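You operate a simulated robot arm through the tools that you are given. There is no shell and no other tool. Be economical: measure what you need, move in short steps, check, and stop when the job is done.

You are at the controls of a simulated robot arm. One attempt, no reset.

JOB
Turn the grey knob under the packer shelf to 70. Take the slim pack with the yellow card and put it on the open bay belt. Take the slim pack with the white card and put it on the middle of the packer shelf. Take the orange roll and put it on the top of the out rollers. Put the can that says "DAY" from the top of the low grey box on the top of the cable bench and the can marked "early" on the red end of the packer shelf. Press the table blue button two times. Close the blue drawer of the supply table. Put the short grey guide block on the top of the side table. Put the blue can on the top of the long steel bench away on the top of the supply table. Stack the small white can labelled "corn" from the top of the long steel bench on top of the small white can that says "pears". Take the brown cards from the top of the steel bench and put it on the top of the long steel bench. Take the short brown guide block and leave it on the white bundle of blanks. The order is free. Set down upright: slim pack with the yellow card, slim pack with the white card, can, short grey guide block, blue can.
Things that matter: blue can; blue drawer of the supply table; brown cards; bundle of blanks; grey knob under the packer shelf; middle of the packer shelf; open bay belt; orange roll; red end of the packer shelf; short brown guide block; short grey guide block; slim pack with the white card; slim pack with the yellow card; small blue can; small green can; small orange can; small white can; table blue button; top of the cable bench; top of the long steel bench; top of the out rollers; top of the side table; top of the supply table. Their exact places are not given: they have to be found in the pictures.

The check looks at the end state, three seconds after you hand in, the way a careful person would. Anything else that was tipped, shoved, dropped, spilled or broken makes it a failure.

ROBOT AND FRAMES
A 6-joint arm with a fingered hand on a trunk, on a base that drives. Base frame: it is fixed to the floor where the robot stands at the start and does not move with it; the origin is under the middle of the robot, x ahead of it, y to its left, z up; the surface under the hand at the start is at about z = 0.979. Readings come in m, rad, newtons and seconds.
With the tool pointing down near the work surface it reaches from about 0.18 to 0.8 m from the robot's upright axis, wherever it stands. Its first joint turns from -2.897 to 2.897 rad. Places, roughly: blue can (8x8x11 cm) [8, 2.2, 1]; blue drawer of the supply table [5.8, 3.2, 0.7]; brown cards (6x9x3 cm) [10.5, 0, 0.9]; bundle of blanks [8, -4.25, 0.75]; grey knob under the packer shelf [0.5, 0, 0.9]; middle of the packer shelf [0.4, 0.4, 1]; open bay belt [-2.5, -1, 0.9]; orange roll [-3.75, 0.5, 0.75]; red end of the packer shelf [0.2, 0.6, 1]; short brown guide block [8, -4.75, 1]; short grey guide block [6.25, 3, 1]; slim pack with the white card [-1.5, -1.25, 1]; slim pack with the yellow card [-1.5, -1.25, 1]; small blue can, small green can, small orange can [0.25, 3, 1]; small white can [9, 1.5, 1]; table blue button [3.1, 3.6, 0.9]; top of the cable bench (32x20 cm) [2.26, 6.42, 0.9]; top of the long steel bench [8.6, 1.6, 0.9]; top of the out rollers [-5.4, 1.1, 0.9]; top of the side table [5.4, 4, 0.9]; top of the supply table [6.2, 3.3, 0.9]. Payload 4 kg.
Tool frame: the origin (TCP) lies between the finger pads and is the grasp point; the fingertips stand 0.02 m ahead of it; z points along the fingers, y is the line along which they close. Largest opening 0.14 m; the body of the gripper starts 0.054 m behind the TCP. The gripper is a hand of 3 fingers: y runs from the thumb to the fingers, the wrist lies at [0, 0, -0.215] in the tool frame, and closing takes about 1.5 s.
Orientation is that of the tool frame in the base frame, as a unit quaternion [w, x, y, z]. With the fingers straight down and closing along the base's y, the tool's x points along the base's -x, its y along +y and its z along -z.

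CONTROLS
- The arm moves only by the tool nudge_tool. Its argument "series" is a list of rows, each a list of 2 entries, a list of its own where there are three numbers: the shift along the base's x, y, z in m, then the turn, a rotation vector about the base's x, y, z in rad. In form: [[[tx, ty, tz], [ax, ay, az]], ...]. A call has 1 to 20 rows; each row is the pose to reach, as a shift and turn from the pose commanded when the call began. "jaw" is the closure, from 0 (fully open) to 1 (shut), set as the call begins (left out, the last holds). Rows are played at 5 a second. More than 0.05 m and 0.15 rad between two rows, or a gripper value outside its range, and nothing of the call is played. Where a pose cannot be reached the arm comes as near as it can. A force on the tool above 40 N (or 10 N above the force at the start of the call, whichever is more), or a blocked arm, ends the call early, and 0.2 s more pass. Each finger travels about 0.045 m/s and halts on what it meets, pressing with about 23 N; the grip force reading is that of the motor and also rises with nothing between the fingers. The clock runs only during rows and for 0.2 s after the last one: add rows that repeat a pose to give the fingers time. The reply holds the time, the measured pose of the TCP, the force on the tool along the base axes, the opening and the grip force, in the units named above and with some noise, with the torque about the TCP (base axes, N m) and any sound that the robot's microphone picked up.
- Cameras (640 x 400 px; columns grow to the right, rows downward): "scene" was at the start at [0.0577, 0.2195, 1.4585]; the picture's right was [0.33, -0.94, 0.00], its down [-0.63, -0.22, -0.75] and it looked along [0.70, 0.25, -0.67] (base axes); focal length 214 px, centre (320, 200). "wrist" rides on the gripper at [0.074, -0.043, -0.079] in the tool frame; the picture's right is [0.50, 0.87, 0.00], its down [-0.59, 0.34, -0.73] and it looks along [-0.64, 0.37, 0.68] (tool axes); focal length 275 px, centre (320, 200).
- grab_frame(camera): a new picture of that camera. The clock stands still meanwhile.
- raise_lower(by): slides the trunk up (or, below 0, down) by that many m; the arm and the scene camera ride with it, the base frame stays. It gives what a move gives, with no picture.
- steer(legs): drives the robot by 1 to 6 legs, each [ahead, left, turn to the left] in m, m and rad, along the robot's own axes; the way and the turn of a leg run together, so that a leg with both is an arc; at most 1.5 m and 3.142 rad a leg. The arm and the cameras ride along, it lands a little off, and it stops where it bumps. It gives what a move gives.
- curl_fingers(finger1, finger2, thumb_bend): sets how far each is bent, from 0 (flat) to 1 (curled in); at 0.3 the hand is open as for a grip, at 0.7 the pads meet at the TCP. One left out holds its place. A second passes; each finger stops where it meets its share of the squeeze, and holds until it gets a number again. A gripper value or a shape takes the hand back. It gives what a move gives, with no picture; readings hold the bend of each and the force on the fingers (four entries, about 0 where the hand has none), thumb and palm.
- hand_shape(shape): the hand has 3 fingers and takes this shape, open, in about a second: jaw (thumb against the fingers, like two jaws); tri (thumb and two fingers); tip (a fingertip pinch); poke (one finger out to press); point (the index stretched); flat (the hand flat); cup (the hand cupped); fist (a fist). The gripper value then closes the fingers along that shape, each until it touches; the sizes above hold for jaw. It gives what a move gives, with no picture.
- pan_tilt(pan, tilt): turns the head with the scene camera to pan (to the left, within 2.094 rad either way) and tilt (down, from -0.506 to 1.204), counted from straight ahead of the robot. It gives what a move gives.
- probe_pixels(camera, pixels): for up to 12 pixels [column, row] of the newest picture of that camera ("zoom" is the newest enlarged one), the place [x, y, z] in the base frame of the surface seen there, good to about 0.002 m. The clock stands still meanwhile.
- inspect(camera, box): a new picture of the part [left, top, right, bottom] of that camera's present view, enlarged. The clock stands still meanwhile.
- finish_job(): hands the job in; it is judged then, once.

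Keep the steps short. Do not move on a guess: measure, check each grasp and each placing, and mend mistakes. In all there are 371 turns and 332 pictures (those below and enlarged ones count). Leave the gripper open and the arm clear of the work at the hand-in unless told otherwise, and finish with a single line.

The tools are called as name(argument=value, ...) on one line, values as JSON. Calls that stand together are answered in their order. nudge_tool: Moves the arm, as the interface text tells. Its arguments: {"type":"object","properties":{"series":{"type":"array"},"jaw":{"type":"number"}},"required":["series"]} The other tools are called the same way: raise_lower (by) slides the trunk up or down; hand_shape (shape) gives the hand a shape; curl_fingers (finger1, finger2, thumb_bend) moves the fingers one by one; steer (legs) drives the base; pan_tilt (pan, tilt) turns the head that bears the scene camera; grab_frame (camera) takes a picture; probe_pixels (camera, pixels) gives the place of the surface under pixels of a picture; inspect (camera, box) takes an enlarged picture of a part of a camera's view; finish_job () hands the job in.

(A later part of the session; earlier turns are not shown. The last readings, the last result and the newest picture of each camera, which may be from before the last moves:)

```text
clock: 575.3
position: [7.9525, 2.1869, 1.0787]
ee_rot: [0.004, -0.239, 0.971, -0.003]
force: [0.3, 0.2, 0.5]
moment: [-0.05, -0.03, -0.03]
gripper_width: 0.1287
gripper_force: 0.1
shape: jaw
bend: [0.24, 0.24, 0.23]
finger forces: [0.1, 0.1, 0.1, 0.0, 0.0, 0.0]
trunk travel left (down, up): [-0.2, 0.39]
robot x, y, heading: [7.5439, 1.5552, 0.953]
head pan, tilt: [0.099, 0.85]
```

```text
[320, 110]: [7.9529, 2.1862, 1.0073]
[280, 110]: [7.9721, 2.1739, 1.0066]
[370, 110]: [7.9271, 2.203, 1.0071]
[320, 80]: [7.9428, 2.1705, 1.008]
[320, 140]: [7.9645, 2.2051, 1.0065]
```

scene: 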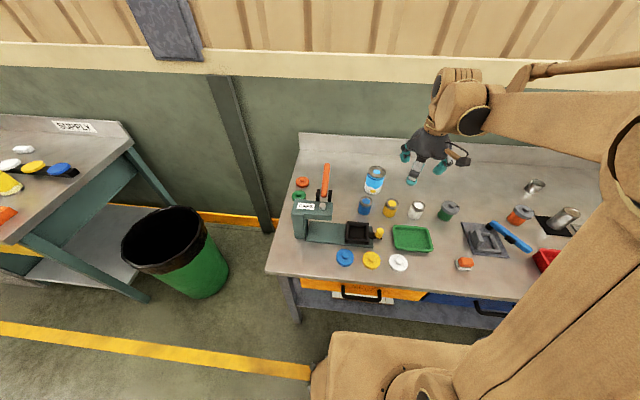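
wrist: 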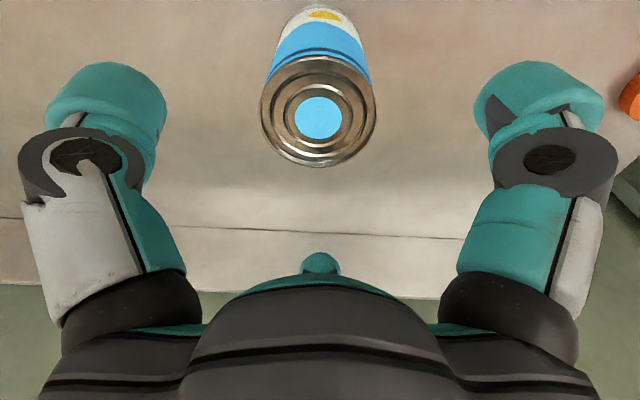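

Well centred. Descend to z≈0.97, close, lift.

nudge_tool(series=[[[0.001, 0, -0.04], [0, 0, 0]], [[0.001, 0, -0.08], [0, 0, 0]], [[0.001, 0, -0.109], [0, 0, 0]], [[0.001, 0, -0.109], [0, 0, 0]]])

nudge_tool(series=[[[0, 0, 0], [0, 0, 0]], [[0, 0, 0], [0, 0, 0]], [[0, 0, 0], [0, 0, 0]], [[0, 0, 0], [0, 0, 0]], [[0, 0, 0], [0, 0, 0]], [[0, 0, 0], [0, 0, 0]], [[0, 0, 0], [0, 0, 0]], [[0, 0, 0], [0, 0, 0]]], jaw=0.9)

nudge_tool(series=[[[0, 0, 0.03], [0, 0, 0]], [[0, 0, 0.07], [0, 0, 0]], [[0, 0, 0.12], [0, 0, 0]], [[0, 0, 0.17], [0, 0, 0]], [[0, 0, 0.22], [0, 0, 0]], [[0, 0, 0.26], [0, 0, 0]], [[-0.025, -0.035, 0.26], [0, 0, 0]], [[-0.05, -0.07, 0.26], [0, 0, 0]], [[-0.075, -0.11, 0.26], [0, 0, 0]]])

inspect(camera="scene", box=[270, 80, 550, 300])

```text
clock: 576.3
position: [7.9565, 2.1875, 0.9712]
ee_rot: [0.004, -0.239, 0.971, -0.002]
force: [1.0, -0.9, 0.9]
moment: [0.01, -0.04, 0.02]
gripper_width: 0.1288
gripper_force: 0.0
shape: jaw
bend: [0.24, 0.24, 0.23]
finger forces: [0.0, 0.0, 0.0, 0.0, 0.0, 0.1]
trunk travel left (down, up): [-0.2, 0.39]
robot x, y, heading: [7.5471, 1.56, 0.954]
head pan, tilt: [0.099, 0.85]
```

```text
clock: 578.1
position: [7.9572, 2.1875, 0.9716]
ee_rot: [0.004, -0.239, 0.971, -0.003]
force: [0.2, -0.1, 0.0]
moment: [-0.03, -0.02, 0.01]
gripper_width: 0.0637
gripper_force: 23.1
shape: jaw
bend: [0.35, 0.35, 0.36]
finger forces: [20.2, 20.3, 0.0, 0.1, 20.8, 0.2]
trunk travel left (down, up): [-0.2, 0.39]
robot x, y, heading: [7.5485, 1.5567, 0.957]
head pan, tilt: [0.099, 0.85]
```

```text
clock: 580.1
position: [7.8811, 2.0734, 1.2278]
ee_rot: [0.005, -0.241, 0.971, -0.002]
force: [-0.3, -0.4, -1.8]
moment: [0.0, -0.01, 0.01]
gripper_width: 0.0634
gripper_force: 23.0
shape: jaw
bend: [0.35, 0.35, 0.36]
finger forces: [20.2, 20.5, 0.0, 0.0, 20.7, 0.1]
trunk travel left (down, up): [-0.2, 0.39]
robot x, y, heading: [7.5457, 1.5544, 0.951]
head pan, tilt: [0.099, 0.85]
```

```text
1.82 times, centred on (410, 190) of scene
```

zoom: 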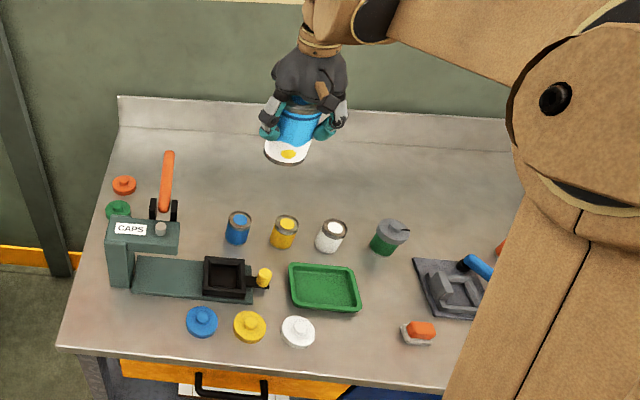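

Blue can lifted. Carry it to the supply table: back off, move left about 1.97 m.

steer(legs=[[-0.5, 0, -0.01], [0, 1.0, 0], [0, 0.97, 0]])

pan_tilt(pan=0.0, tilt=0.7)

grab_frame(camera="scene")

```text
clock: 592.6
position: [6.0204, 2.8416, 1.2276]
ee_rot: [0.005, -0.218, 0.976, -0.003]
force: [0.4, -1.1, -1.6]
moment: [-0.02, 0.0, 0.01]
gripper_width: 0.0632
gripper_force: 22.9
shape: jaw
bend: [0.35, 0.35, 0.36]
finger forces: [20.2, 20.7, 0.0, 0.0, 20.7, 0.0]
trunk travel left (down, up): [-0.2, 0.39]
robot x, y, heading: [5.6661, 2.3355, 0.913]
head pan, tilt: [0.099, 0.85]
```

```text
clock: 593.4
position: [6.0214, 2.8412, 1.2273]
ee_rot: [0.004, -0.219, 0.976, -0.002]
force: [-0.1, -0.5, -1.7]
moment: [0.02, 0.01, -0.01]
gripper_width: 0.0633
gripper_force: 22.6
shape: jaw
bend: [0.35, 0.35, 0.36]
finger forces: [20.2, 20.6, 0.0, 0.0, 20.8, 0.0]
trunk travel left (down, up): [-0.2, 0.39]
robot x, y, heading: [5.6621, 2.3353, 0.916]
head pan, tilt: [0.0, 0.7]
```

```text
173 pictures are left
```

scene: 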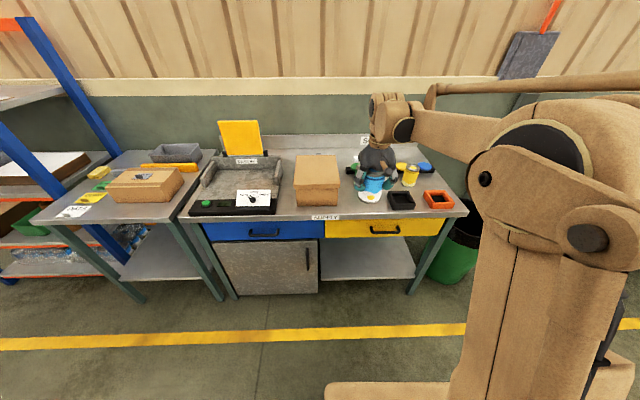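

Drive ahead 0.2 m, then move over the free spot where the block stood.

steer(legs=[[0.2, 0, 0.026]])

inspect(camera="scene", box=[290, 120, 470, 260])

probe_pixels(camera="zoom", pixels=[[190, 280], [230, 280], [270, 260], [170, 250], [330, 270], [300, 300], [150, 290], [215, 300]])

```text
clock: 594.9
position: [6.1282, 3.0104, 1.2276]
ee_rot: [0.005, -0.232, 0.973, -0.003]
force: [0.4, 0.2, -1.5]
moment: [0.01, 0.01, -0.01]
gripper_width: 0.0635
gripper_force: 23.1
shape: jaw
bend: [0.35, 0.35, 0.36]
finger forces: [20.2, 20.5, 0.0, 0.1, 20.6, 0.1]
trunk travel left (down, up): [-0.2, 0.39]
robot x, y, heading: [5.7827, 2.4951, 0.943]
head pan, tilt: [0.0, 0.7]
```

```text
2.86 times, centred on (380, 190) of scene
```

zoom: 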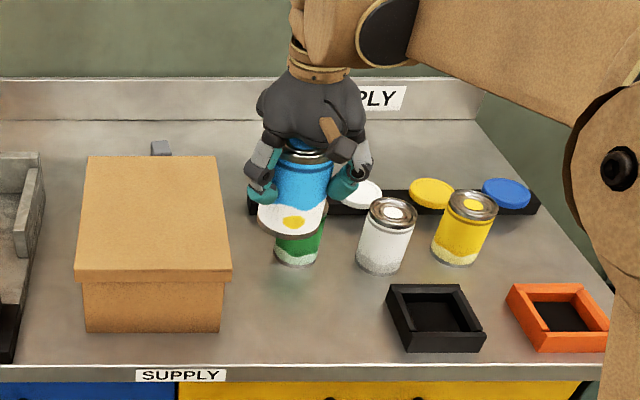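

```text
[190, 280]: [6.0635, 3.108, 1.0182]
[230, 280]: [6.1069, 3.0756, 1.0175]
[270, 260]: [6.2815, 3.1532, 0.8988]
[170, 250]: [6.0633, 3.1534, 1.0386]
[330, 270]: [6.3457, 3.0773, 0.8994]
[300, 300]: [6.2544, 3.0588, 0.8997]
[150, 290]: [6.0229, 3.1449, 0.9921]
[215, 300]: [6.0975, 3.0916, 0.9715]
```

nudge_tool(series=[[[0.025, 0.006, 0], [0, 0, 0.12]], [[0.05, 0.012, 0], [0, 0, 0.24]], [[0.076, 0.018, 0], [0, 0, 0.36]], [[0.101, 0.023, 0], [0, 0, 0.487]], [[0.101, 0.023, -0.05], [0, 0, 0.487]], [[0.101, 0.023, -0.1], [0, 0, 0.487]], [[0.101, 0.023, -0.15], [0, 0, 0.487]], [[0.101, 0.023, -0.2], [0, 0, 0.487]], [[0.101, 0.023, -0.246], [0, 0, 0.487]], [[0.101, 0.023, -0.246], [0, 0, 0.487]]])

inspect(camera="scene", box=[290, 120, 470, 260])

nudge_tool(series=[[[0, 0, -0.004], [0, 0, 0]], [[0, 0, -0.008], [0, 0, 0]], [[0, 0, -0.01], [0, 0, 0]], [[0, 0, -0.01], [0, 0, 0]]])

```text
clock: 597.1
position: [6.2265, 3.035, 0.9825]
ee_rot: [0.004, -0.459, 0.888, -0.001]
force: [0.4, 0.9, -1.7]
moment: [-0.02, 0.0, 0.0]
gripper_width: 0.0635
gripper_force: 23.1
shape: jaw
bend: [0.35, 0.35, 0.36]
finger forces: [20.1, 20.8, 0.1, 0.1, 20.6, 0.0]
trunk travel left (down, up): [-0.2, 0.39]
robot x, y, heading: [5.7878, 2.4935, 0.938]
head pan, tilt: [0.0, 0.7]
```

```text
2.86 times, centred on (380, 190) of scene
```

zoom: 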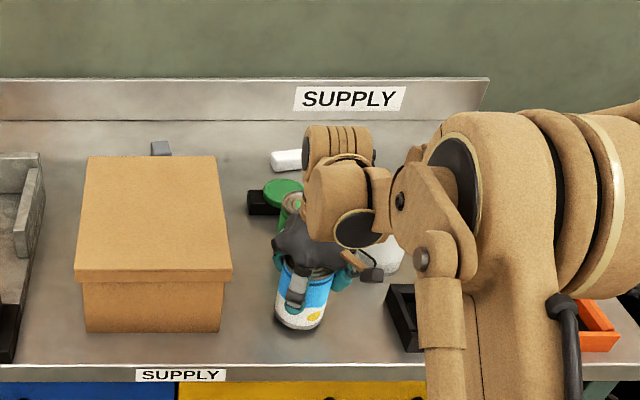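

```text
clock: 598.1
position: [6.2283, 3.0338, 0.973]
ee_rot: [0.005, -0.459, 0.888, -0.002]
force: [0.1, 0.3, -0.5]
moment: [0.01, -0.01, 0.02]
gripper_width: 0.0633
gripper_force: 23.1
shape: jaw
bend: [0.35, 0.35, 0.36]
finger forces: [20.1, 20.7, 0.0, 0.0, 20.8, 0.0]
trunk travel left (down, up): [-0.2, 0.39]
robot x, y, heading: [5.7836, 2.4962, 0.945]
head pan, tilt: [0.0, 0.7]
```

nudge_tool(series=[[[0, 0, -0.001], [0, 0, 0]], [[0, 0, -0.002], [0, 0, 0]], [[0, 0, -0.002], [0, 0, 0]]])

nudge_tool(series=[[[0, 0, 0], [0, 0, 0]], [[0, 0, 0], [0, 0, 0]], [[0, 0, 0], [0, 0, 0]], [[0, 0, 0], [0, 0, 0]], [[0, 0, 0], [0, 0, 0]]], jaw=0.3)

grab_frame(camera="wrist")

```text
clock: 598.9
position: [6.2273, 3.0328, 0.9697]
ee_rot: [0.005, -0.459, 0.888, -0.001]
force: [-0.5, 0.5, 0.9]
moment: [-0.03, -0.04, -0.02]
gripper_width: 0.0631
gripper_force: 22.5
shape: jaw
bend: [0.35, 0.35, 0.36]
finger forces: [20.2, 20.9, 0.0, 0.0, 21.0, 0.0]
trunk travel left (down, up): [-0.2, 0.39]
robot x, y, heading: [5.7806, 2.4878, 0.943]
head pan, tilt: [0.0, 0.7]
```

```text
clock: 600.1
position: [6.2282, 3.0333, 0.971]
ee_rot: [0.005, -0.459, 0.888, -0.001]
force: [-0.5, -0.6, -0.3]
moment: [-0.01, -0.02, -0.02]
gripper_width: 0.0976
gripper_force: 0.0
shape: jaw
bend: [0.27, 0.27, 0.25]
finger forces: [0.0, 0.0, 0.0, 0.1, 0.0, 0.0]
trunk travel left (down, up): [-0.2, 0.39]
robot x, y, heading: [5.7841, 2.4953, 0.934]
head pan, tilt: [0.0, 0.7]
```

```text
170 pictures are left
```

wrist: 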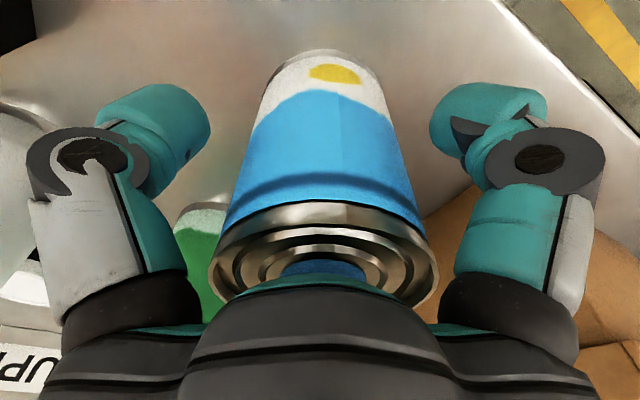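

Released and standing. Lift up and check.

nudge_tool(series=[[[0, 0, 0.03], [0, 0, 0]], [[0, 0, 0.07], [0, 0, 0]], [[0, 0, 0.12], [0, 0, 0]], [[0, 0, 0.17], [0, 0, 0]], [[0, 0, 0.22], [0, 0, 0]], [[0, 0, 0.25], [0, 0, 0]], [[-0.025, -0.035, 0.25], [0, 0, 0]], [[-0.05, -0.07, 0.25], [0, 0, 0]]])

inspect(camera="scene", box=[290, 120, 470, 260])

```text
clock: 601.9
position: [6.1792, 2.9605, 1.2204]
ee_rot: [0.005, -0.459, 0.888, -0.001]
force: [0.1, -0.8, -0.1]
moment: [-0.01, 0.01, -0.01]
gripper_width: 0.0972
gripper_force: 0.0
shape: jaw
bend: [0.27, 0.27, 0.25]
finger forces: [0.0, 0.0, 0.0, 0.0, 0.0, 0.0]
trunk travel left (down, up): [-0.2, 0.39]
robot x, y, heading: [5.7856, 2.4964, 0.942]
head pan, tilt: [0.0, 0.7]
```

```text
2.86 times, centred on (380, 190) of scene
```

zoom: 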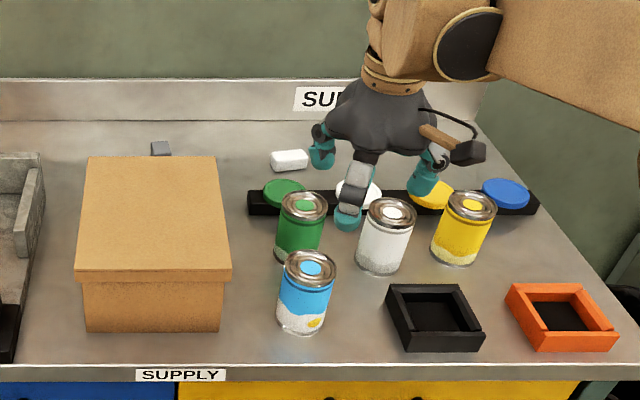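

Blue can is on the supply table. Next the corn can: drive right to about s=6.35.

steer(legs=[[-0.3, 0, 0], [0, -1.05, -0.015], [0, -1.05, -0.015], [0, -1.0, -0.015]])

pan_tilt(pan=0.25, tilt=0.6)

grab_frame(camera="scene")

```text
clock: 618.6
position: [8.4483, 0.8729, 1.2195]
ee_rot: [0.005, -0.456, 0.89, -0.002]
force: [0.9, -0.1, -1.2]
moment: [-0.01, 0.0, -0.01]
gripper_width: 0.0974
gripper_force: 0.0
shape: jaw
bend: [0.27, 0.27, 0.25]
finger forces: [0.0, 0.0, 0.0, 0.0, 0.0, 0.1]
trunk travel left (down, up): [-0.2, 0.39]
robot x, y, heading: [8.0507, 0.4063, 0.932]
head pan, tilt: [0.0, 0.7]
```

```text
clock: 619.4
position: [8.4475, 0.8719, 1.2209]
ee_rot: [0.005, -0.456, 0.89, -0.001]
force: [-0.1, 0.8, 0.6]
moment: [0.02, 0.0, 0.0]
gripper_width: 0.0975
gripper_force: 0.0
shape: jaw
bend: [0.27, 0.27, 0.25]
finger forces: [0.0, 0.1, 0.1, 0.0, 0.0, 0.1]
trunk travel left (down, up): [-0.2, 0.39]
robot x, y, heading: [8.045, 0.412, 0.93]
head pan, tilt: [0.25, 0.6]
```

```text
168 pictures are left
```

scene: 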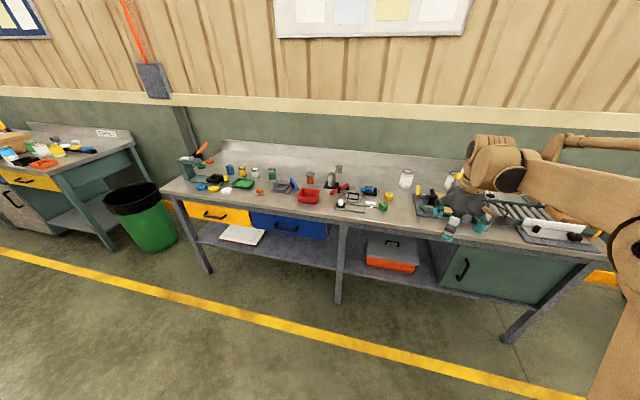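

inspect(camera="scene", box=[310, 140, 500, 250])

probe_pixels(camera="scene", pixels=[[405, 180], [449, 180], [388, 196], [405, 173], [450, 174], [400, 205]])

```text
3.37 times, centred on (405, 195) of scene
```

zoom: 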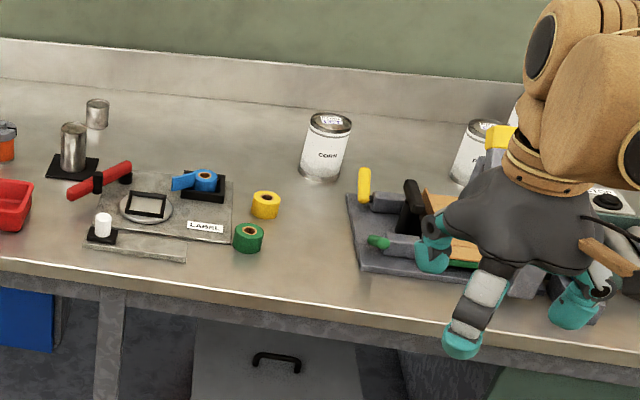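

```text
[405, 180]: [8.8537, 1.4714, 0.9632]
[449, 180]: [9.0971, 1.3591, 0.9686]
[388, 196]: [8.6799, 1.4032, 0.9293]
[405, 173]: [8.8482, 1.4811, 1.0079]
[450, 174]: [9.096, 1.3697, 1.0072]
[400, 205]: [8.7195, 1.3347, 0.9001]
```

CORN is at (8.85, 1.48); the second white can is half hidden. Shift right 0.4 m to read it.

steer(legs=[[0.1, -0.4, 0.01]])

inspect(camera="scene", box=[290, 130, 480, 250])

pan_tilt(pan=-0.9, tilt=0.55)

grab_frame(camera="scene")

```text
clock: 622.0
position: [8.8315, 0.7145, 1.2212]
ee_rot: [0.005, -0.46, 0.888, -0.001]
force: [0.7, 0.0, 0.0]
moment: [-0.03, -0.01, -0.01]
gripper_width: 0.0976
gripper_force: 0.1
shape: jaw
bend: [0.27, 0.27, 0.25]
finger forces: [0.1, 0.1, 0.1, 0.0, 0.0, 0.0]
trunk travel left (down, up): [-0.2, 0.39]
robot x, y, heading: [8.4345, 0.2492, 0.938]
head pan, tilt: [0.25, 0.6]
```

```text
3.33 times, centred on (385, 190) of scene
```

zoom: 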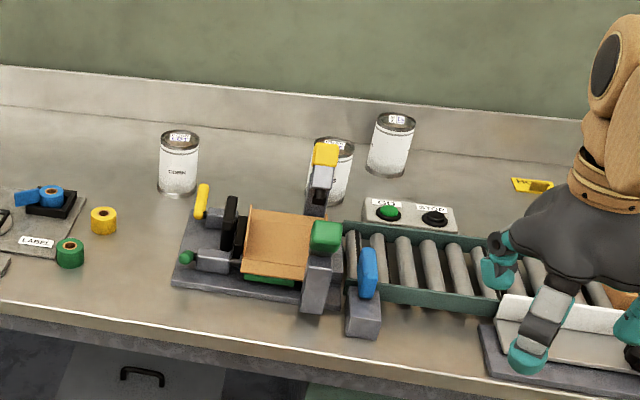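

```text
clock: 623.3
position: [8.831, 0.714, 1.2222]
ee_rot: [0.004, -0.46, 0.888, -0.001]
force: [-0.1, 0.5, -0.2]
moment: [-0.04, 0.02, 0.03]
gripper_width: 0.0975
gripper_force: 0.1
shape: jaw
bend: [0.27, 0.27, 0.25]
finger forces: [0.0, 0.1, 0.1, 0.0, 0.0, 0.0]
trunk travel left (down, up): [-0.2, 0.39]
robot x, y, heading: [8.4332, 0.2447, 0.939]
head pan, tilt: [-0.901, 0.55]
```

```text
165 pictures are left
```

scene: 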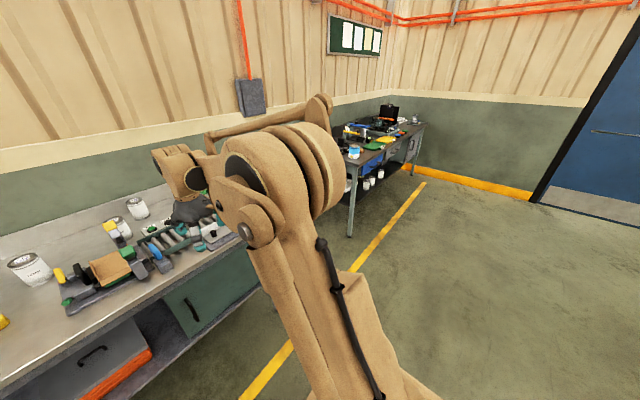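

Three white cans. Zoom in strongly on each lid/label.

pan_tilt(pan=0.25, tilt=0.6)

inspect(camera="scene", box=[330, 160, 420, 200])

probe_pixels(camera="scene", pixels=[[343, 185], [390, 185], [408, 175], [343, 172], [389, 175], [408, 166]])

```text
clock: 624.7
position: [8.8308, 0.7139, 1.2207]
ee_rot: [0.004, -0.46, 0.888, -0.001]
force: [0.0, 1.6, -0.5]
moment: [-0.03, 0.01, -0.04]
gripper_width: 0.0975
gripper_force: 0.1
shape: jaw
bend: [0.27, 0.27, 0.25]
finger forces: [0.1, 0.0, 0.1, 0.0, 0.1, 0.0]
trunk travel left (down, up): [-0.2, 0.39]
robot x, y, heading: [8.4366, 0.2452, 0.942]
head pan, tilt: [0.25, 0.6]
```

```text
7.11 times, centred on (375, 180) of scene
```

zoom: 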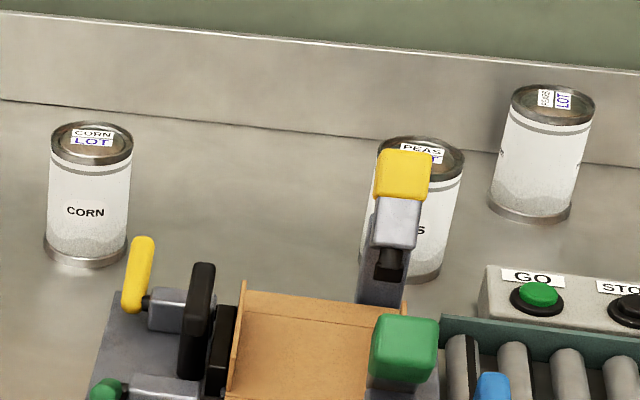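

```text
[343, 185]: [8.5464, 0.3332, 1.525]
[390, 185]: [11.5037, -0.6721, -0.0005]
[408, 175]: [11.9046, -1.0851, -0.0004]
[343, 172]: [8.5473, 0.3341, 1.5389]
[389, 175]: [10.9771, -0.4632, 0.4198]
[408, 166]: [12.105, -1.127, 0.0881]
```

inspect(camera="scene", box=[398, 168, 420, 195])

probe_pixels(camera="zoom", pixels=[[250, 60], [350, 60], [310, 40], [310, 90], [300, 180]])

```text
14.81 times, centred on (409, 182) of scene
```

zoom: 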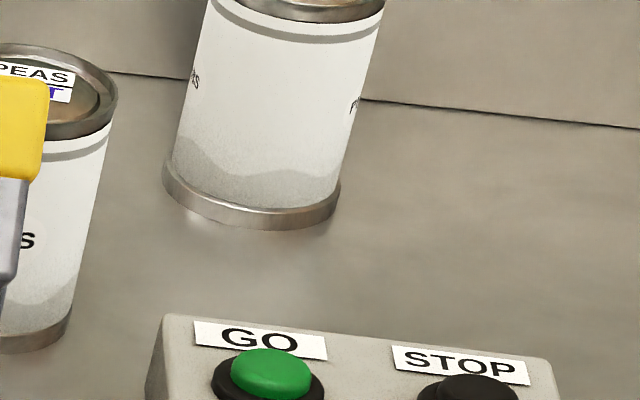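

```text
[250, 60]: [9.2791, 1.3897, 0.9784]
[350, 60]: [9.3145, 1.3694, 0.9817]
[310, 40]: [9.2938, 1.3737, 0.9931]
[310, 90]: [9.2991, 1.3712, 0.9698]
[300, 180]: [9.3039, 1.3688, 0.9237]
```

inspect(camera="scene", box=[400, 160, 416, 170])

inspect(camera="scene", box=[440, 150, 640, 275])

```text
16.00 times, centred on (408, 165) of scene
```

zoom: 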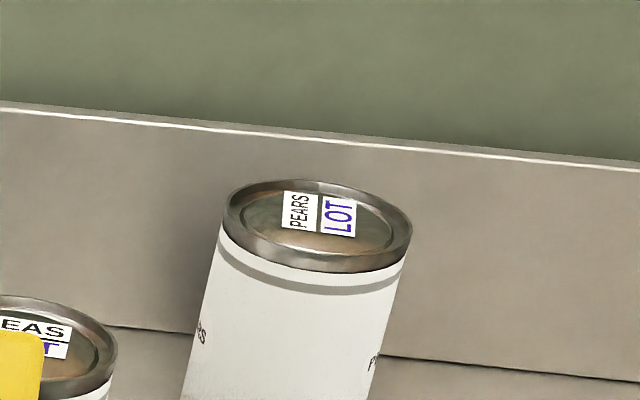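

```text
3.20 times, centred on (540, 212) of scene
```

zoom: 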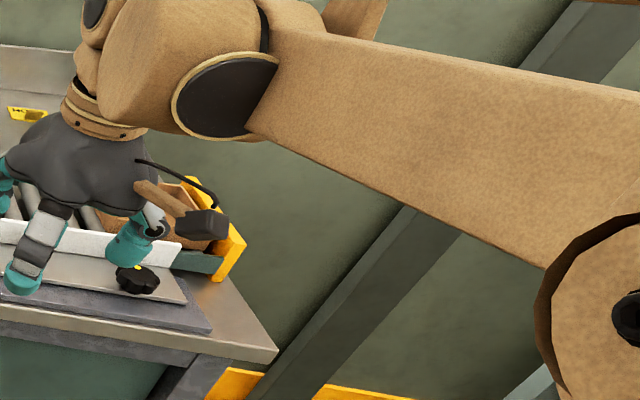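

The third can reads PEARS; it's at about (9.30, 1.39), with PEAS as a decoy. First drive to CORN.

steer(legs=[[0, 0.41, 0], [0.3, 0, 0], [0.22, 0, 0]])

pan_tilt(pan=0.0, tilt=0.85)

grab_frame(camera="scene")

```text
clock: 630.2
position: [8.8089, 1.3731, 1.2193]
ee_rot: [0.005, -0.457, 0.889, -0.002]
force: [0.4, -0.8, 0.2]
moment: [-0.01, 0.01, 0.0]
gripper_width: 0.0978
gripper_force: 0.0
shape: jaw
bend: [0.27, 0.27, 0.25]
finger forces: [0.0, 0.0, 0.0, 0.0, 0.1, 0.1]
trunk travel left (down, up): [-0.2, 0.39]
robot x, y, heading: [8.4084, 0.9036, 0.937]
head pan, tilt: [0.25, 0.6]
```

```text
clock: 630.9
position: [8.809, 1.3719, 1.2192]
ee_rot: [0.005, -0.458, 0.889, -0.002]
force: [-0.1, 0.6, 0.3]
moment: [-0.01, 0.0, 0.02]
gripper_width: 0.0975
gripper_force: 0.1
shape: jaw
bend: [0.27, 0.27, 0.25]
finger forces: [0.0, 0.0, 0.0, 0.0, 0.1, 0.0]
trunk travel left (down, up): [-0.2, 0.39]
robot x, y, heading: [8.4112, 0.905, 0.936]
head pan, tilt: [0.0, 0.85]
```

```text
160 pictures are left
```

scene: 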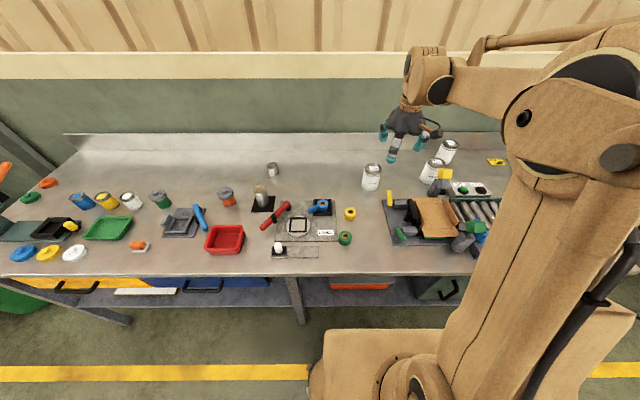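

inspect(camera="scene", box=[350, 125, 490, 205])

probe_pixels(camera="zoom", pixels=[[67, 193], [143, 193], [105, 180], [105, 207], [415, 85], [492, 95], [453, 78], [455, 100], [350, 165], [420, 165], [390, 240], [600, 230]])

```text
4.57 times, centred on (420, 165) of scene
```

zoom: 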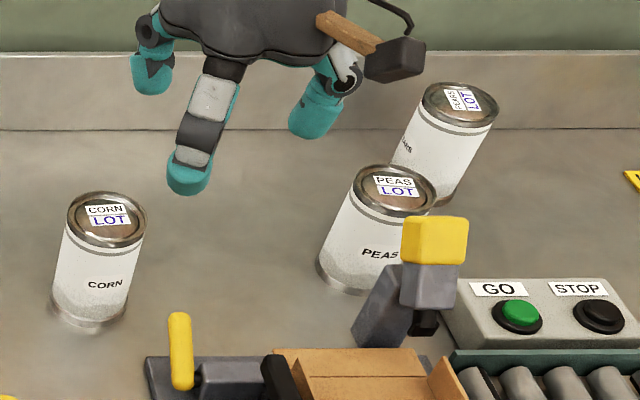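

```text
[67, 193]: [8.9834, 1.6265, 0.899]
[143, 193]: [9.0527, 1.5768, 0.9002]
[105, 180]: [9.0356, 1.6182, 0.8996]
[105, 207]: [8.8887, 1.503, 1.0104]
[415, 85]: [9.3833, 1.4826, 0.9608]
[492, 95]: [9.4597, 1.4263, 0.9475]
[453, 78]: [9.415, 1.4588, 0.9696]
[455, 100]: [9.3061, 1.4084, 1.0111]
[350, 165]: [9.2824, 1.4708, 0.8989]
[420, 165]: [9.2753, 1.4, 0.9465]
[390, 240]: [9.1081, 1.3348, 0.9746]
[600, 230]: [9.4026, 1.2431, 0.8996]
```

probe_pixels(camera="zoom", pixels=[[72, 218], [142, 220], [107, 197], [107, 240], [427, 100], [491, 112], [462, 88], [456, 122], [360, 182], [430, 195], [395, 170], [393, 210]])

```text
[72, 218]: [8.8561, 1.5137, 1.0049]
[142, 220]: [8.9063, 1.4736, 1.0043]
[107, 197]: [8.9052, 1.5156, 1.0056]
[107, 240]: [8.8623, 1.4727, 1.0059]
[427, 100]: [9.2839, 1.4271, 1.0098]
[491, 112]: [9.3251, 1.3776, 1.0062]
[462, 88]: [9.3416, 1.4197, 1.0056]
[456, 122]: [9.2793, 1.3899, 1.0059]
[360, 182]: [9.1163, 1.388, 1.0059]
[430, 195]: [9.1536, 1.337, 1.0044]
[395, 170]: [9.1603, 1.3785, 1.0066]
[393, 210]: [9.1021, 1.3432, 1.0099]
```

CORN centre (8.8825, 1.494), PEARS centre (9.3075, 1.4036), tops 1.006. Move above CORN, open.

nudge_tool(series=[[[0.025, 0.041, 0], [0, 0, 0]], [[0.049, 0.081, 0], [0, 0, 0]], [[0.0735, 0.122, 0], [0, 0, 0]], [[0.0735, 0.122, -0.05], [0, 0, 0]], [[0.0735, 0.122, -0.1], [0, 0, 0]], [[0.0735, 0.122, -0.139], [0, 0, 0]], [[0.0735, 0.122, -0.139], [0, 0, 0]]], jaw=0)

grab_frame(camera="wrist")

probe_pixels(camera="wrist", pixels=[[320, 110], [280, 110], [370, 110], [320, 80], [320, 140]])

```text
clock: 632.5
position: [8.8819, 1.4919, 1.0824]
ee_rot: [0.005, -0.458, 0.889, -0.002]
force: [-0.4, -0.2, 1.1]
moment: [-0.01, -0.03, 0.02]
gripper_width: 0.1401
gripper_force: 0.0
shape: jaw
bend: [0.3, 0.3, 0.3]
finger forces: [0.0, 0.0, 0.0, 0.1, 0.0, 0.0]
trunk travel left (down, up): [-0.2, 0.39]
robot x, y, heading: [8.4081, 0.906, 0.939]
head pan, tilt: [0.0, 0.85]
```

```text
158 pictures are left
```

wrist: 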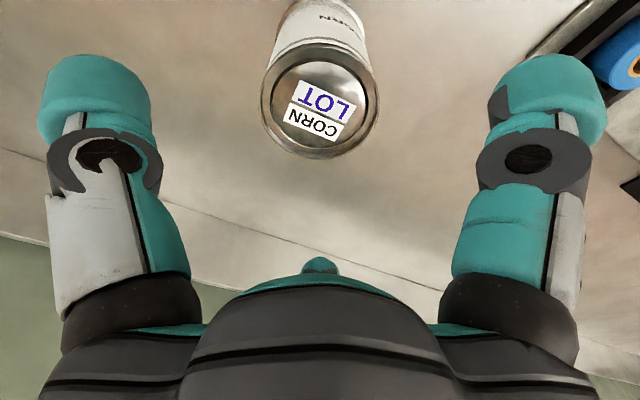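

```text
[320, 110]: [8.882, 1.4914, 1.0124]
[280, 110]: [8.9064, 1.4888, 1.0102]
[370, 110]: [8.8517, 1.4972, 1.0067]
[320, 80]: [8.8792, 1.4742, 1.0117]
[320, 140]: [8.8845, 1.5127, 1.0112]
```

Centred. Descend to 0.978, close and lift.

nudge_tool(series=[[[0, -0.001, -0.04], [0, 0, 0]], [[0, -0.001, -0.08], [0, 0, 0]], [[0, -0.001, -0.104], [0, 0, 0]], [[0, -0.001, -0.104], [0, 0, 0]]])

nudge_tool(series=[[[0, 0, 0], [0, 0, 0]], [[0, 0, 0], [0, 0, 0]], [[0, 0, 0], [0, 0, 0]], [[0, 0, 0], [0, 0, 0]], [[0, 0, 0], [0, 0, 0]], [[0, 0, 0], [0, 0, 0]], [[0, 0, 0], [0, 0, 0]], [[0, 0, 0], [0, 0, 0]]], jaw=0.9)

nudge_tool(series=[[[0, 0, 0.03], [0, 0, 0]], [[0, 0, 0.07], [0, 0, 0]], [[0, 0, 0.12], [0, 0, 0]], [[0, 0, 0.17], [0, 0, 0]], [[0, 0, 0.22], [0, 0, 0]], [[0, 0, 0.26], [0, 0, 0]], [[-0.02, -0.03, 0.26], [0, 0, 0]], [[-0.04, -0.06, 0.26], [0, 0, 0]]])

grab_frame(camera="wrist")

```text
clock: 633.5
position: [8.8839, 1.4904, 0.9771]
ee_rot: [0.005, -0.458, 0.889, -0.001]
force: [-0.9, -0.3, -0.3]
moment: [-0.01, 0.02, 0.01]
gripper_width: 0.1398
gripper_force: 0.1
shape: jaw
bend: [0.3, 0.3, 0.3]
finger forces: [0.1, 0.0, 0.0, 0.1, 0.0, 0.0]
trunk travel left (down, up): [-0.2, 0.39]
robot x, y, heading: [8.4051, 0.905, 0.936]
head pan, tilt: [0.0, 0.85]
```

```text
clock: 635.3
position: [8.8834, 1.4927, 0.978]
ee_rot: [0.004, -0.458, 0.889, -0.002]
force: [0.7, -0.6, -0.2]
moment: [-0.04, -0.02, -0.02]
gripper_width: 0.0656
gripper_force: 22.8
shape: jaw
bend: [0.36, 0.35, 0.34]
finger forces: [20.5, 20.4, 0.0, 0.0, 20.9, 0.0]
trunk travel left (down, up): [-0.2, 0.39]
robot x, y, heading: [8.4103, 0.9081, 0.936]
head pan, tilt: [0.0, 0.85]
```

```text
clock: 637.1
position: [8.8443, 1.4335, 1.2374]
ee_rot: [0.005, -0.458, 0.889, -0.001]
force: [-1.5, -0.7, -3.2]
moment: [-0.04, 0.02, -0.02]
gripper_width: 0.0657
gripper_force: 23.0
shape: jaw
bend: [0.36, 0.35, 0.34]
finger forces: [20.5, 20.6, 0.1, 0.0, 20.8, 0.0]
trunk travel left (down, up): [-0.2, 0.39]
robot x, y, heading: [8.4129, 0.9054, 0.939]
head pan, tilt: [0.0, 0.85]
```

```text
157 pictures are left
```

wrist: 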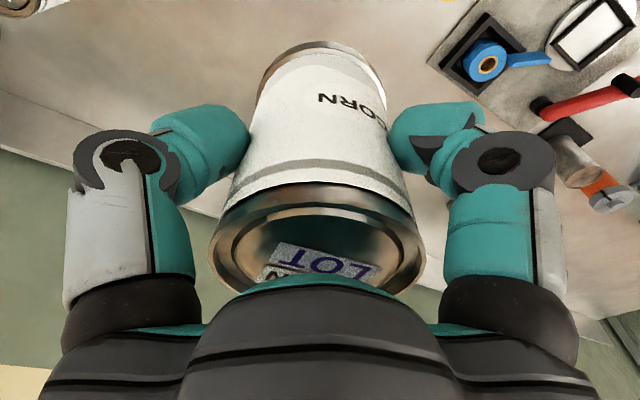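

CORN held. Move right 0.40 m, then edge forward to get within reach of PEARS.

steer(legs=[[0, -0.4, 0], [0.08, 0, 0]])

pan_tilt(pan=0.15, tilt=0.8)

grab_frame(camera="scene")

```text
clock: 640.3
position: [9.2139, 1.2657, 1.2364]
ee_rot: [0.004, -0.461, 0.887, -0.002]
force: [0.3, -0.4, -4.7]
moment: [-0.06, 0.02, 0.02]
gripper_width: 0.0654
gripper_force: 23.2
shape: jaw
bend: [0.36, 0.35, 0.34]
finger forces: [20.5, 20.7, 0.1, 0.0, 21.0, 0.0]
trunk travel left (down, up): [-0.2, 0.39]
robot x, y, heading: [8.7808, 0.7333, 0.942]
head pan, tilt: [0.0, 0.85]
```

```text
clock: 641.0
position: [9.2137, 1.2639, 1.2358]
ee_rot: [0.004, -0.461, 0.888, -0.001]
force: [0.2, -0.5, -3.6]
moment: [0.01, 0.01, 0.03]
gripper_width: 0.0653
gripper_force: 22.9
shape: jaw
bend: [0.36, 0.35, 0.34]
finger forces: [20.5, 20.7, 0.0, 0.0, 21.0, 0.0]
trunk travel left (down, up): [-0.2, 0.39]
robot x, y, heading: [8.7811, 0.7309, 0.941]
head pan, tilt: [0.15, 0.799]
```

```text
156 pictures are left
```

scene: 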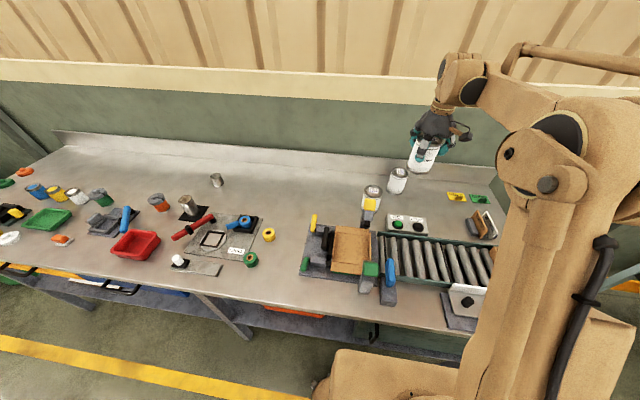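

Try the reach: extend toward PEARS at this height.

nudge_tool(series=[[[0.023, 0.035, 0], [0, 0, 0]], [[0.047, 0.07, 0], [0, 0, 0]], [[0.07, 0.105, 0], [0, 0, 0]], [[0.094, 0.14, 0], [0, 0, 0]], [[0.094, 0.14, 0], [0, 0, 0]]])

```text
clock: 642.2
position: [9.2694, 1.355, 1.2236]
ee_rot: [0.005, -0.461, 0.887, -0.002]
force: [0.5, 0.9, -4.1]
moment: [0.0, 0.0, -0.01]
gripper_width: 0.0658
gripper_force: 23.1
shape: jaw
bend: [0.36, 0.35, 0.34]
finger forces: [20.2, 20.8, 0.1, 0.1, 20.9, 0.1]
out of reach, approached as far as the arm can: row 3, 4, 5
trunk travel left (down, up): [-0.2, 0.39]
robot x, y, heading: [8.7809, 0.7338, 0.945]
head pan, tilt: [0.15, 0.799]
```

Reach ends at 0.79 m; I need about 6 cm more. Edge the base forward carefully.

steer(legs=[[0.04, 0, 0]])

pan_tilt(pan=0.3, tilt=1.15)

grab_frame(camera="scene")

```text
clock: 643.1
position: [9.2943, 1.3889, 1.2218]
ee_rot: [0.004, -0.461, 0.887, -0.002]
force: [0.5, 0.0, -4.9]
moment: [-0.04, 0.02, 0.02]
gripper_width: 0.0657
gripper_force: 22.9
shape: jaw
bend: [0.36, 0.35, 0.34]
finger forces: [20.3, 20.7, 0.1, 0.0, 20.9, 0.1]
trunk travel left (down, up): [-0.2, 0.39]
robot x, y, heading: [8.805, 0.7653, 0.942]
head pan, tilt: [0.15, 0.799]
```

```text
clock: 643.9
position: [9.2953, 1.3876, 1.2231]
ee_rot: [0.005, -0.461, 0.887, -0.001]
force: [-0.5, 0.8, -3.7]
moment: [0.03, -0.04, 0.0]
gripper_width: 0.0655
gripper_force: 22.6
shape: jaw
bend: [0.36, 0.35, 0.34]
finger forces: [20.4, 20.8, 0.1, 0.1, 20.9, 0.0]
trunk travel left (down, up): [-0.2, 0.39]
robot x, y, heading: [8.8043, 0.7679, 0.942]
head pan, tilt: [0.3, 1.15]
```

```text
155 pictures are left
```

scene: 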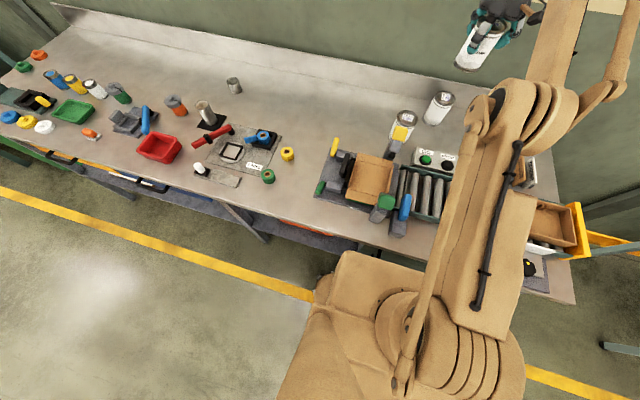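

One more 2 cm forward.

steer(legs=[[0.022, 0, 0]])

pan_tilt(pan=0.1, tilt=0.75)

inspect(camera="scene", box=[350, 60, 550, 240])

```text
clock: 644.7
position: [9.3075, 1.4076, 1.2225]
ee_rot: [0.004, -0.461, 0.887, -0.002]
force: [0.9, 0.7, -3.7]
moment: [0.0, 0.01, 0.02]
gripper_width: 0.0654
gripper_force: 23.1
shape: jaw
bend: [0.36, 0.35, 0.34]
finger forces: [20.2, 20.8, 0.0, 0.0, 20.9, 0.0]
trunk travel left (down, up): [-0.2, 0.39]
robot x, y, heading: [8.8166, 0.7856, 0.943]
head pan, tilt: [0.3, 1.15]
```

```text
clock: 645.6
position: [9.3081, 1.4061, 1.2228]
ee_rot: [0.005, -0.461, 0.888, -0.002]
force: [-0.7, 0.6, -4.5]
moment: [-0.03, -0.01, 0.01]
gripper_width: 0.0658
gripper_force: 23.2
shape: jaw
bend: [0.36, 0.35, 0.34]
finger forces: [20.3, 20.6, 0.0, 0.0, 20.8, 0.0]
trunk travel left (down, up): [-0.2, 0.39]
robot x, y, heading: [8.8159, 0.7862, 0.941]
head pan, tilt: [0.099, 0.75]
```

```text
2.22 times, centred on (450, 150) of scene
```

zoom: 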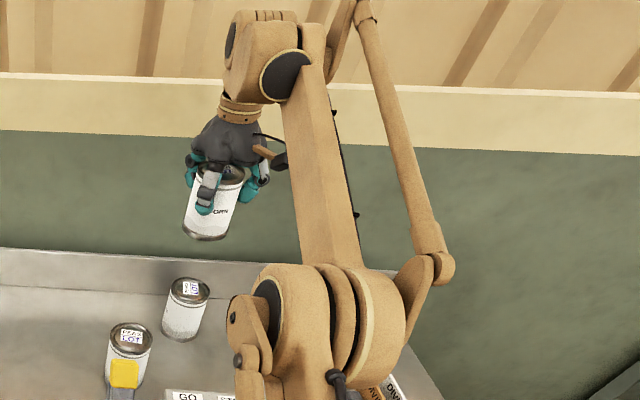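

Directly above PEARS now. Re-measure the PEARS lid from here.

inspect(camera="scene", box=[375, 175, 455, 225])

probe_pixels(camera="zoom", pixels=[[75, 98], [215, 98], [150, 70], [135, 135], [90, 120], [200, 75], [200, 125], [100, 80]])

```text
8.00 times, centred on (415, 200) of scene
```

zoom: 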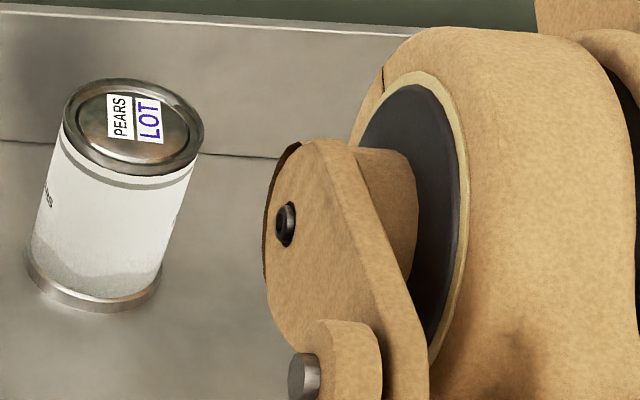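

```text
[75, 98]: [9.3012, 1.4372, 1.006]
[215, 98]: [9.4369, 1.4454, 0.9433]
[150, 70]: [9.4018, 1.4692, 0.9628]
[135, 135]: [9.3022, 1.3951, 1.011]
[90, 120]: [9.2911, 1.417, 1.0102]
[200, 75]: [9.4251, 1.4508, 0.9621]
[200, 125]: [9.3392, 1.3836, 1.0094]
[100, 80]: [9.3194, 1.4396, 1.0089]
```

probe_pixels(camera="zoom", pixels=[[68, 125], [200, 135], [125, 84], [140, 168], [85, 95], [185, 160], [180, 98], [88, 155]])

```text
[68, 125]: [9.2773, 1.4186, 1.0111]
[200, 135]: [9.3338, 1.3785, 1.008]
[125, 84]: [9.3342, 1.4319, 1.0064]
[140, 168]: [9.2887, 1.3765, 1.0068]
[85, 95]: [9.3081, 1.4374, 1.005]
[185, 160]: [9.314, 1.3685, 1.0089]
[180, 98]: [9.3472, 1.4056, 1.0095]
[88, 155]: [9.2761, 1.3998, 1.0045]
```

PEARS centre (9.310, 1.402). Lower by the trunk 0.12, then trim the position.

raise_lower(by=-0.12)

nudge_tool(series=[[[0.002, -0.004, 0], [0, 0, 0]], [[0.002, -0.004, 0], [0, 0, 0]]])

inspect(camera="scene", box=[350, 100, 500, 240])

grab_frame(camera="wrist")

```text
clock: 647.1
position: [9.3063, 1.406, 1.1033]
ee_rot: [0.005, -0.461, 0.888, -0.002]
force: [0.6, 0.3, -3.9]
moment: [0.01, 0.02, -0.02]
gripper_width: 0.0655
gripper_force: 22.8
shape: jaw
bend: [0.36, 0.35, 0.34]
finger forces: [20.3, 20.8, 0.0, 0.0, 20.9, 0.1]
trunk travel left (down, up): [-0.08, 0.51]
robot x, y, heading: [8.8183, 0.7809, 0.942]
head pan, tilt: [0.099, 0.75]
```

```text
clock: 647.7
position: [9.3093, 1.4026, 1.103]
ee_rot: [0.005, -0.461, 0.887, -0.002]
force: [0.4, 0.1, -4.4]
moment: [-0.04, -0.02, -0.04]
gripper_width: 0.0652
gripper_force: 23.0
shape: jaw
bend: [0.36, 0.35, 0.34]
finger forces: [20.2, 20.7, 0.1, 0.1, 20.9, 0.0]
trunk travel left (down, up): [-0.08, 0.51]
robot x, y, heading: [8.8169, 0.785, 0.942]
head pan, tilt: [0.099, 0.75]
```

```text
2.86 times, centred on (425, 170) of scene
```

zoom: 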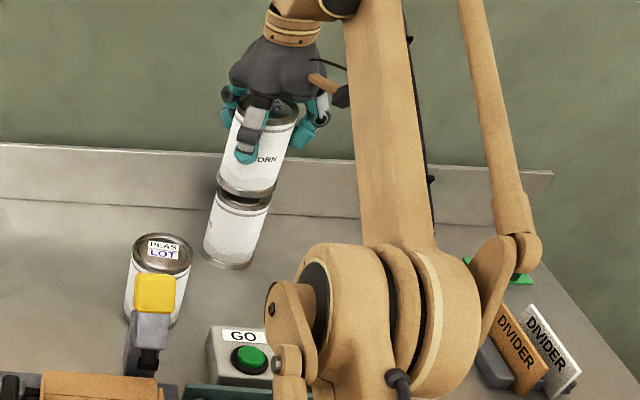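

```text
151 pictures are left
```

wrist: 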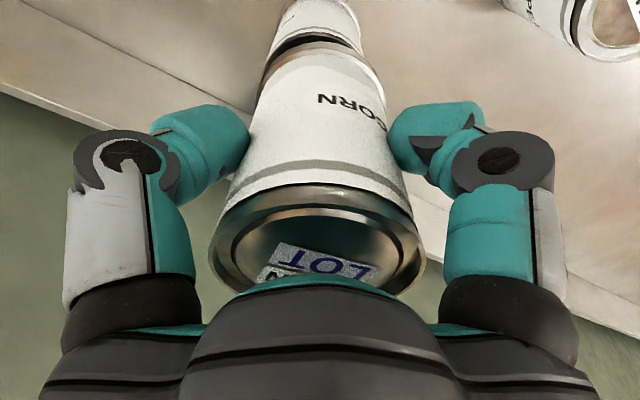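

Both views show the cans aligned. Lower 1.4 cm, then millimetre steps to contact.

raise_lower(by=-0.014)

nudge_tool(series=[[[0, 0, -0.002], [0, 0, 0]], [[0, 0, -0.003], [0, 0, 0]]])

```text
clock: 648.3
position: [9.3085, 1.4013, 1.0881]
ee_rot: [0.005, -0.461, 0.888, -0.002]
force: [0.2, -0.1, -2.7]
moment: [-0.01, -0.01, -0.01]
gripper_width: 0.0654
gripper_force: 23.6
shape: jaw
bend: [0.36, 0.35, 0.34]
finger forces: [20.4, 20.7, 0.0, 0.1, 21.1, 0.0]
trunk travel left (down, up): [-0.066, 0.524]
robot x, y, heading: [8.818, 0.7875, 0.943]
head pan, tilt: [0.099, 0.75]
```

```text
clock: 648.9
position: [9.3087, 1.4007, 1.0875]
ee_rot: [0.006, -0.461, 0.887, -0.002]
force: [-0.5, 1.8, 8.9]
moment: [-0.03, -0.07, -0.04]
gripper_width: 0.0657
gripper_force: 23.5
shape: jaw
bend: [0.36, 0.35, 0.34]
finger forces: [21.6, 22.5, 0.1, 0.1, 22.5, 0.0]
trunk travel left (down, up): [-0.066, 0.524]
robot x, y, heading: [8.8148, 0.7895, 0.944]
head pan, tilt: [0.099, 0.75]
```

Contact. Open partly and check.

nudge_tool(series=[[[0, 0, 0.001], [0, 0, 0]], [[0, 0, 0.001], [0, 0, 0]], [[0, 0, 0.001], [0, 0, 0]], [[0, 0, 0.001], [0, 0, 0]], [[0, 0, 0.001], [0, 0, 0]], [[0, 0, 0.001], [0, 0, 0]], [[0, 0, 0.001], [0, 0, 0]]], jaw=0.1)

grab_frame(camera="wrist")

raise_lower(by=0.2)

grab_frame(camera="scene")

```text
clock: 650.5
position: [9.3089, 1.4013, 1.0874]
ee_rot: [0.005, -0.461, 0.887, -0.001]
force: [0.0, -0.1, 0.1]
moment: [0.0, -0.01, -0.03]
gripper_width: 0.1259
gripper_force: 0.1
shape: jaw
bend: [0.24, 0.24, 0.23]
finger forces: [0.0, 0.0, 0.0, 0.1, 0.1, 0.0]
trunk travel left (down, up): [-0.066, 0.524]
robot x, y, heading: [8.8193, 0.7834, 0.946]
head pan, tilt: [0.099, 0.75]
```

```text
150 pictures are left
```

wrist: 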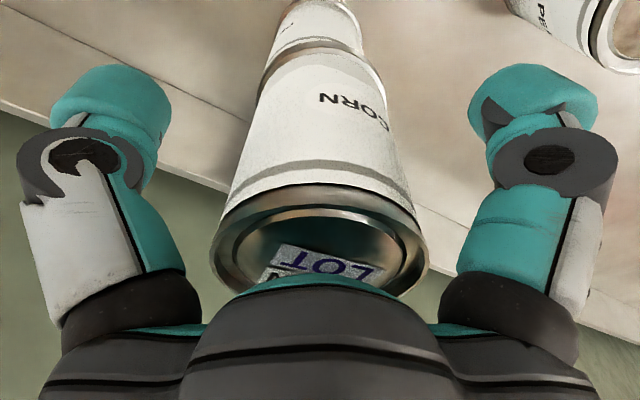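

```text
clock: 652.7
position: [9.3085, 1.4019, 1.2861]
ee_rot: [0.005, -0.461, 0.887, -0.002]
force: [-0.8, -1.5, 0.0]
moment: [0.02, 0.02, -0.01]
gripper_width: 0.126
gripper_force: 0.1
shape: jaw
bend: [0.24, 0.24, 0.23]
finger forces: [0.0, 0.1, 0.0, 0.1, 0.0, 0.0]
trunk travel left (down, up): [-0.266, 0.324]
robot x, y, heading: [8.8169, 0.7817, 0.942]
head pan, tilt: [0.099, 0.75]
```

```text
149 pictures are left
```

scene: 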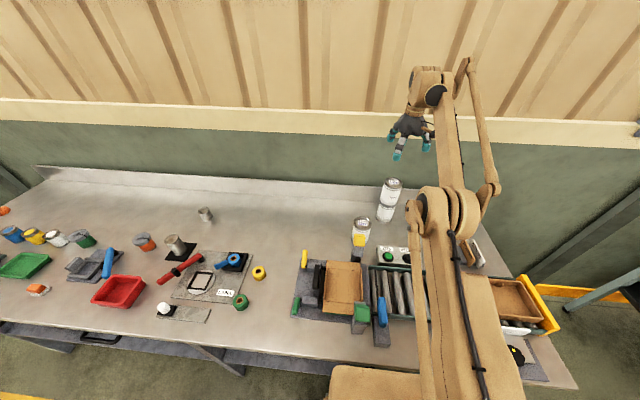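

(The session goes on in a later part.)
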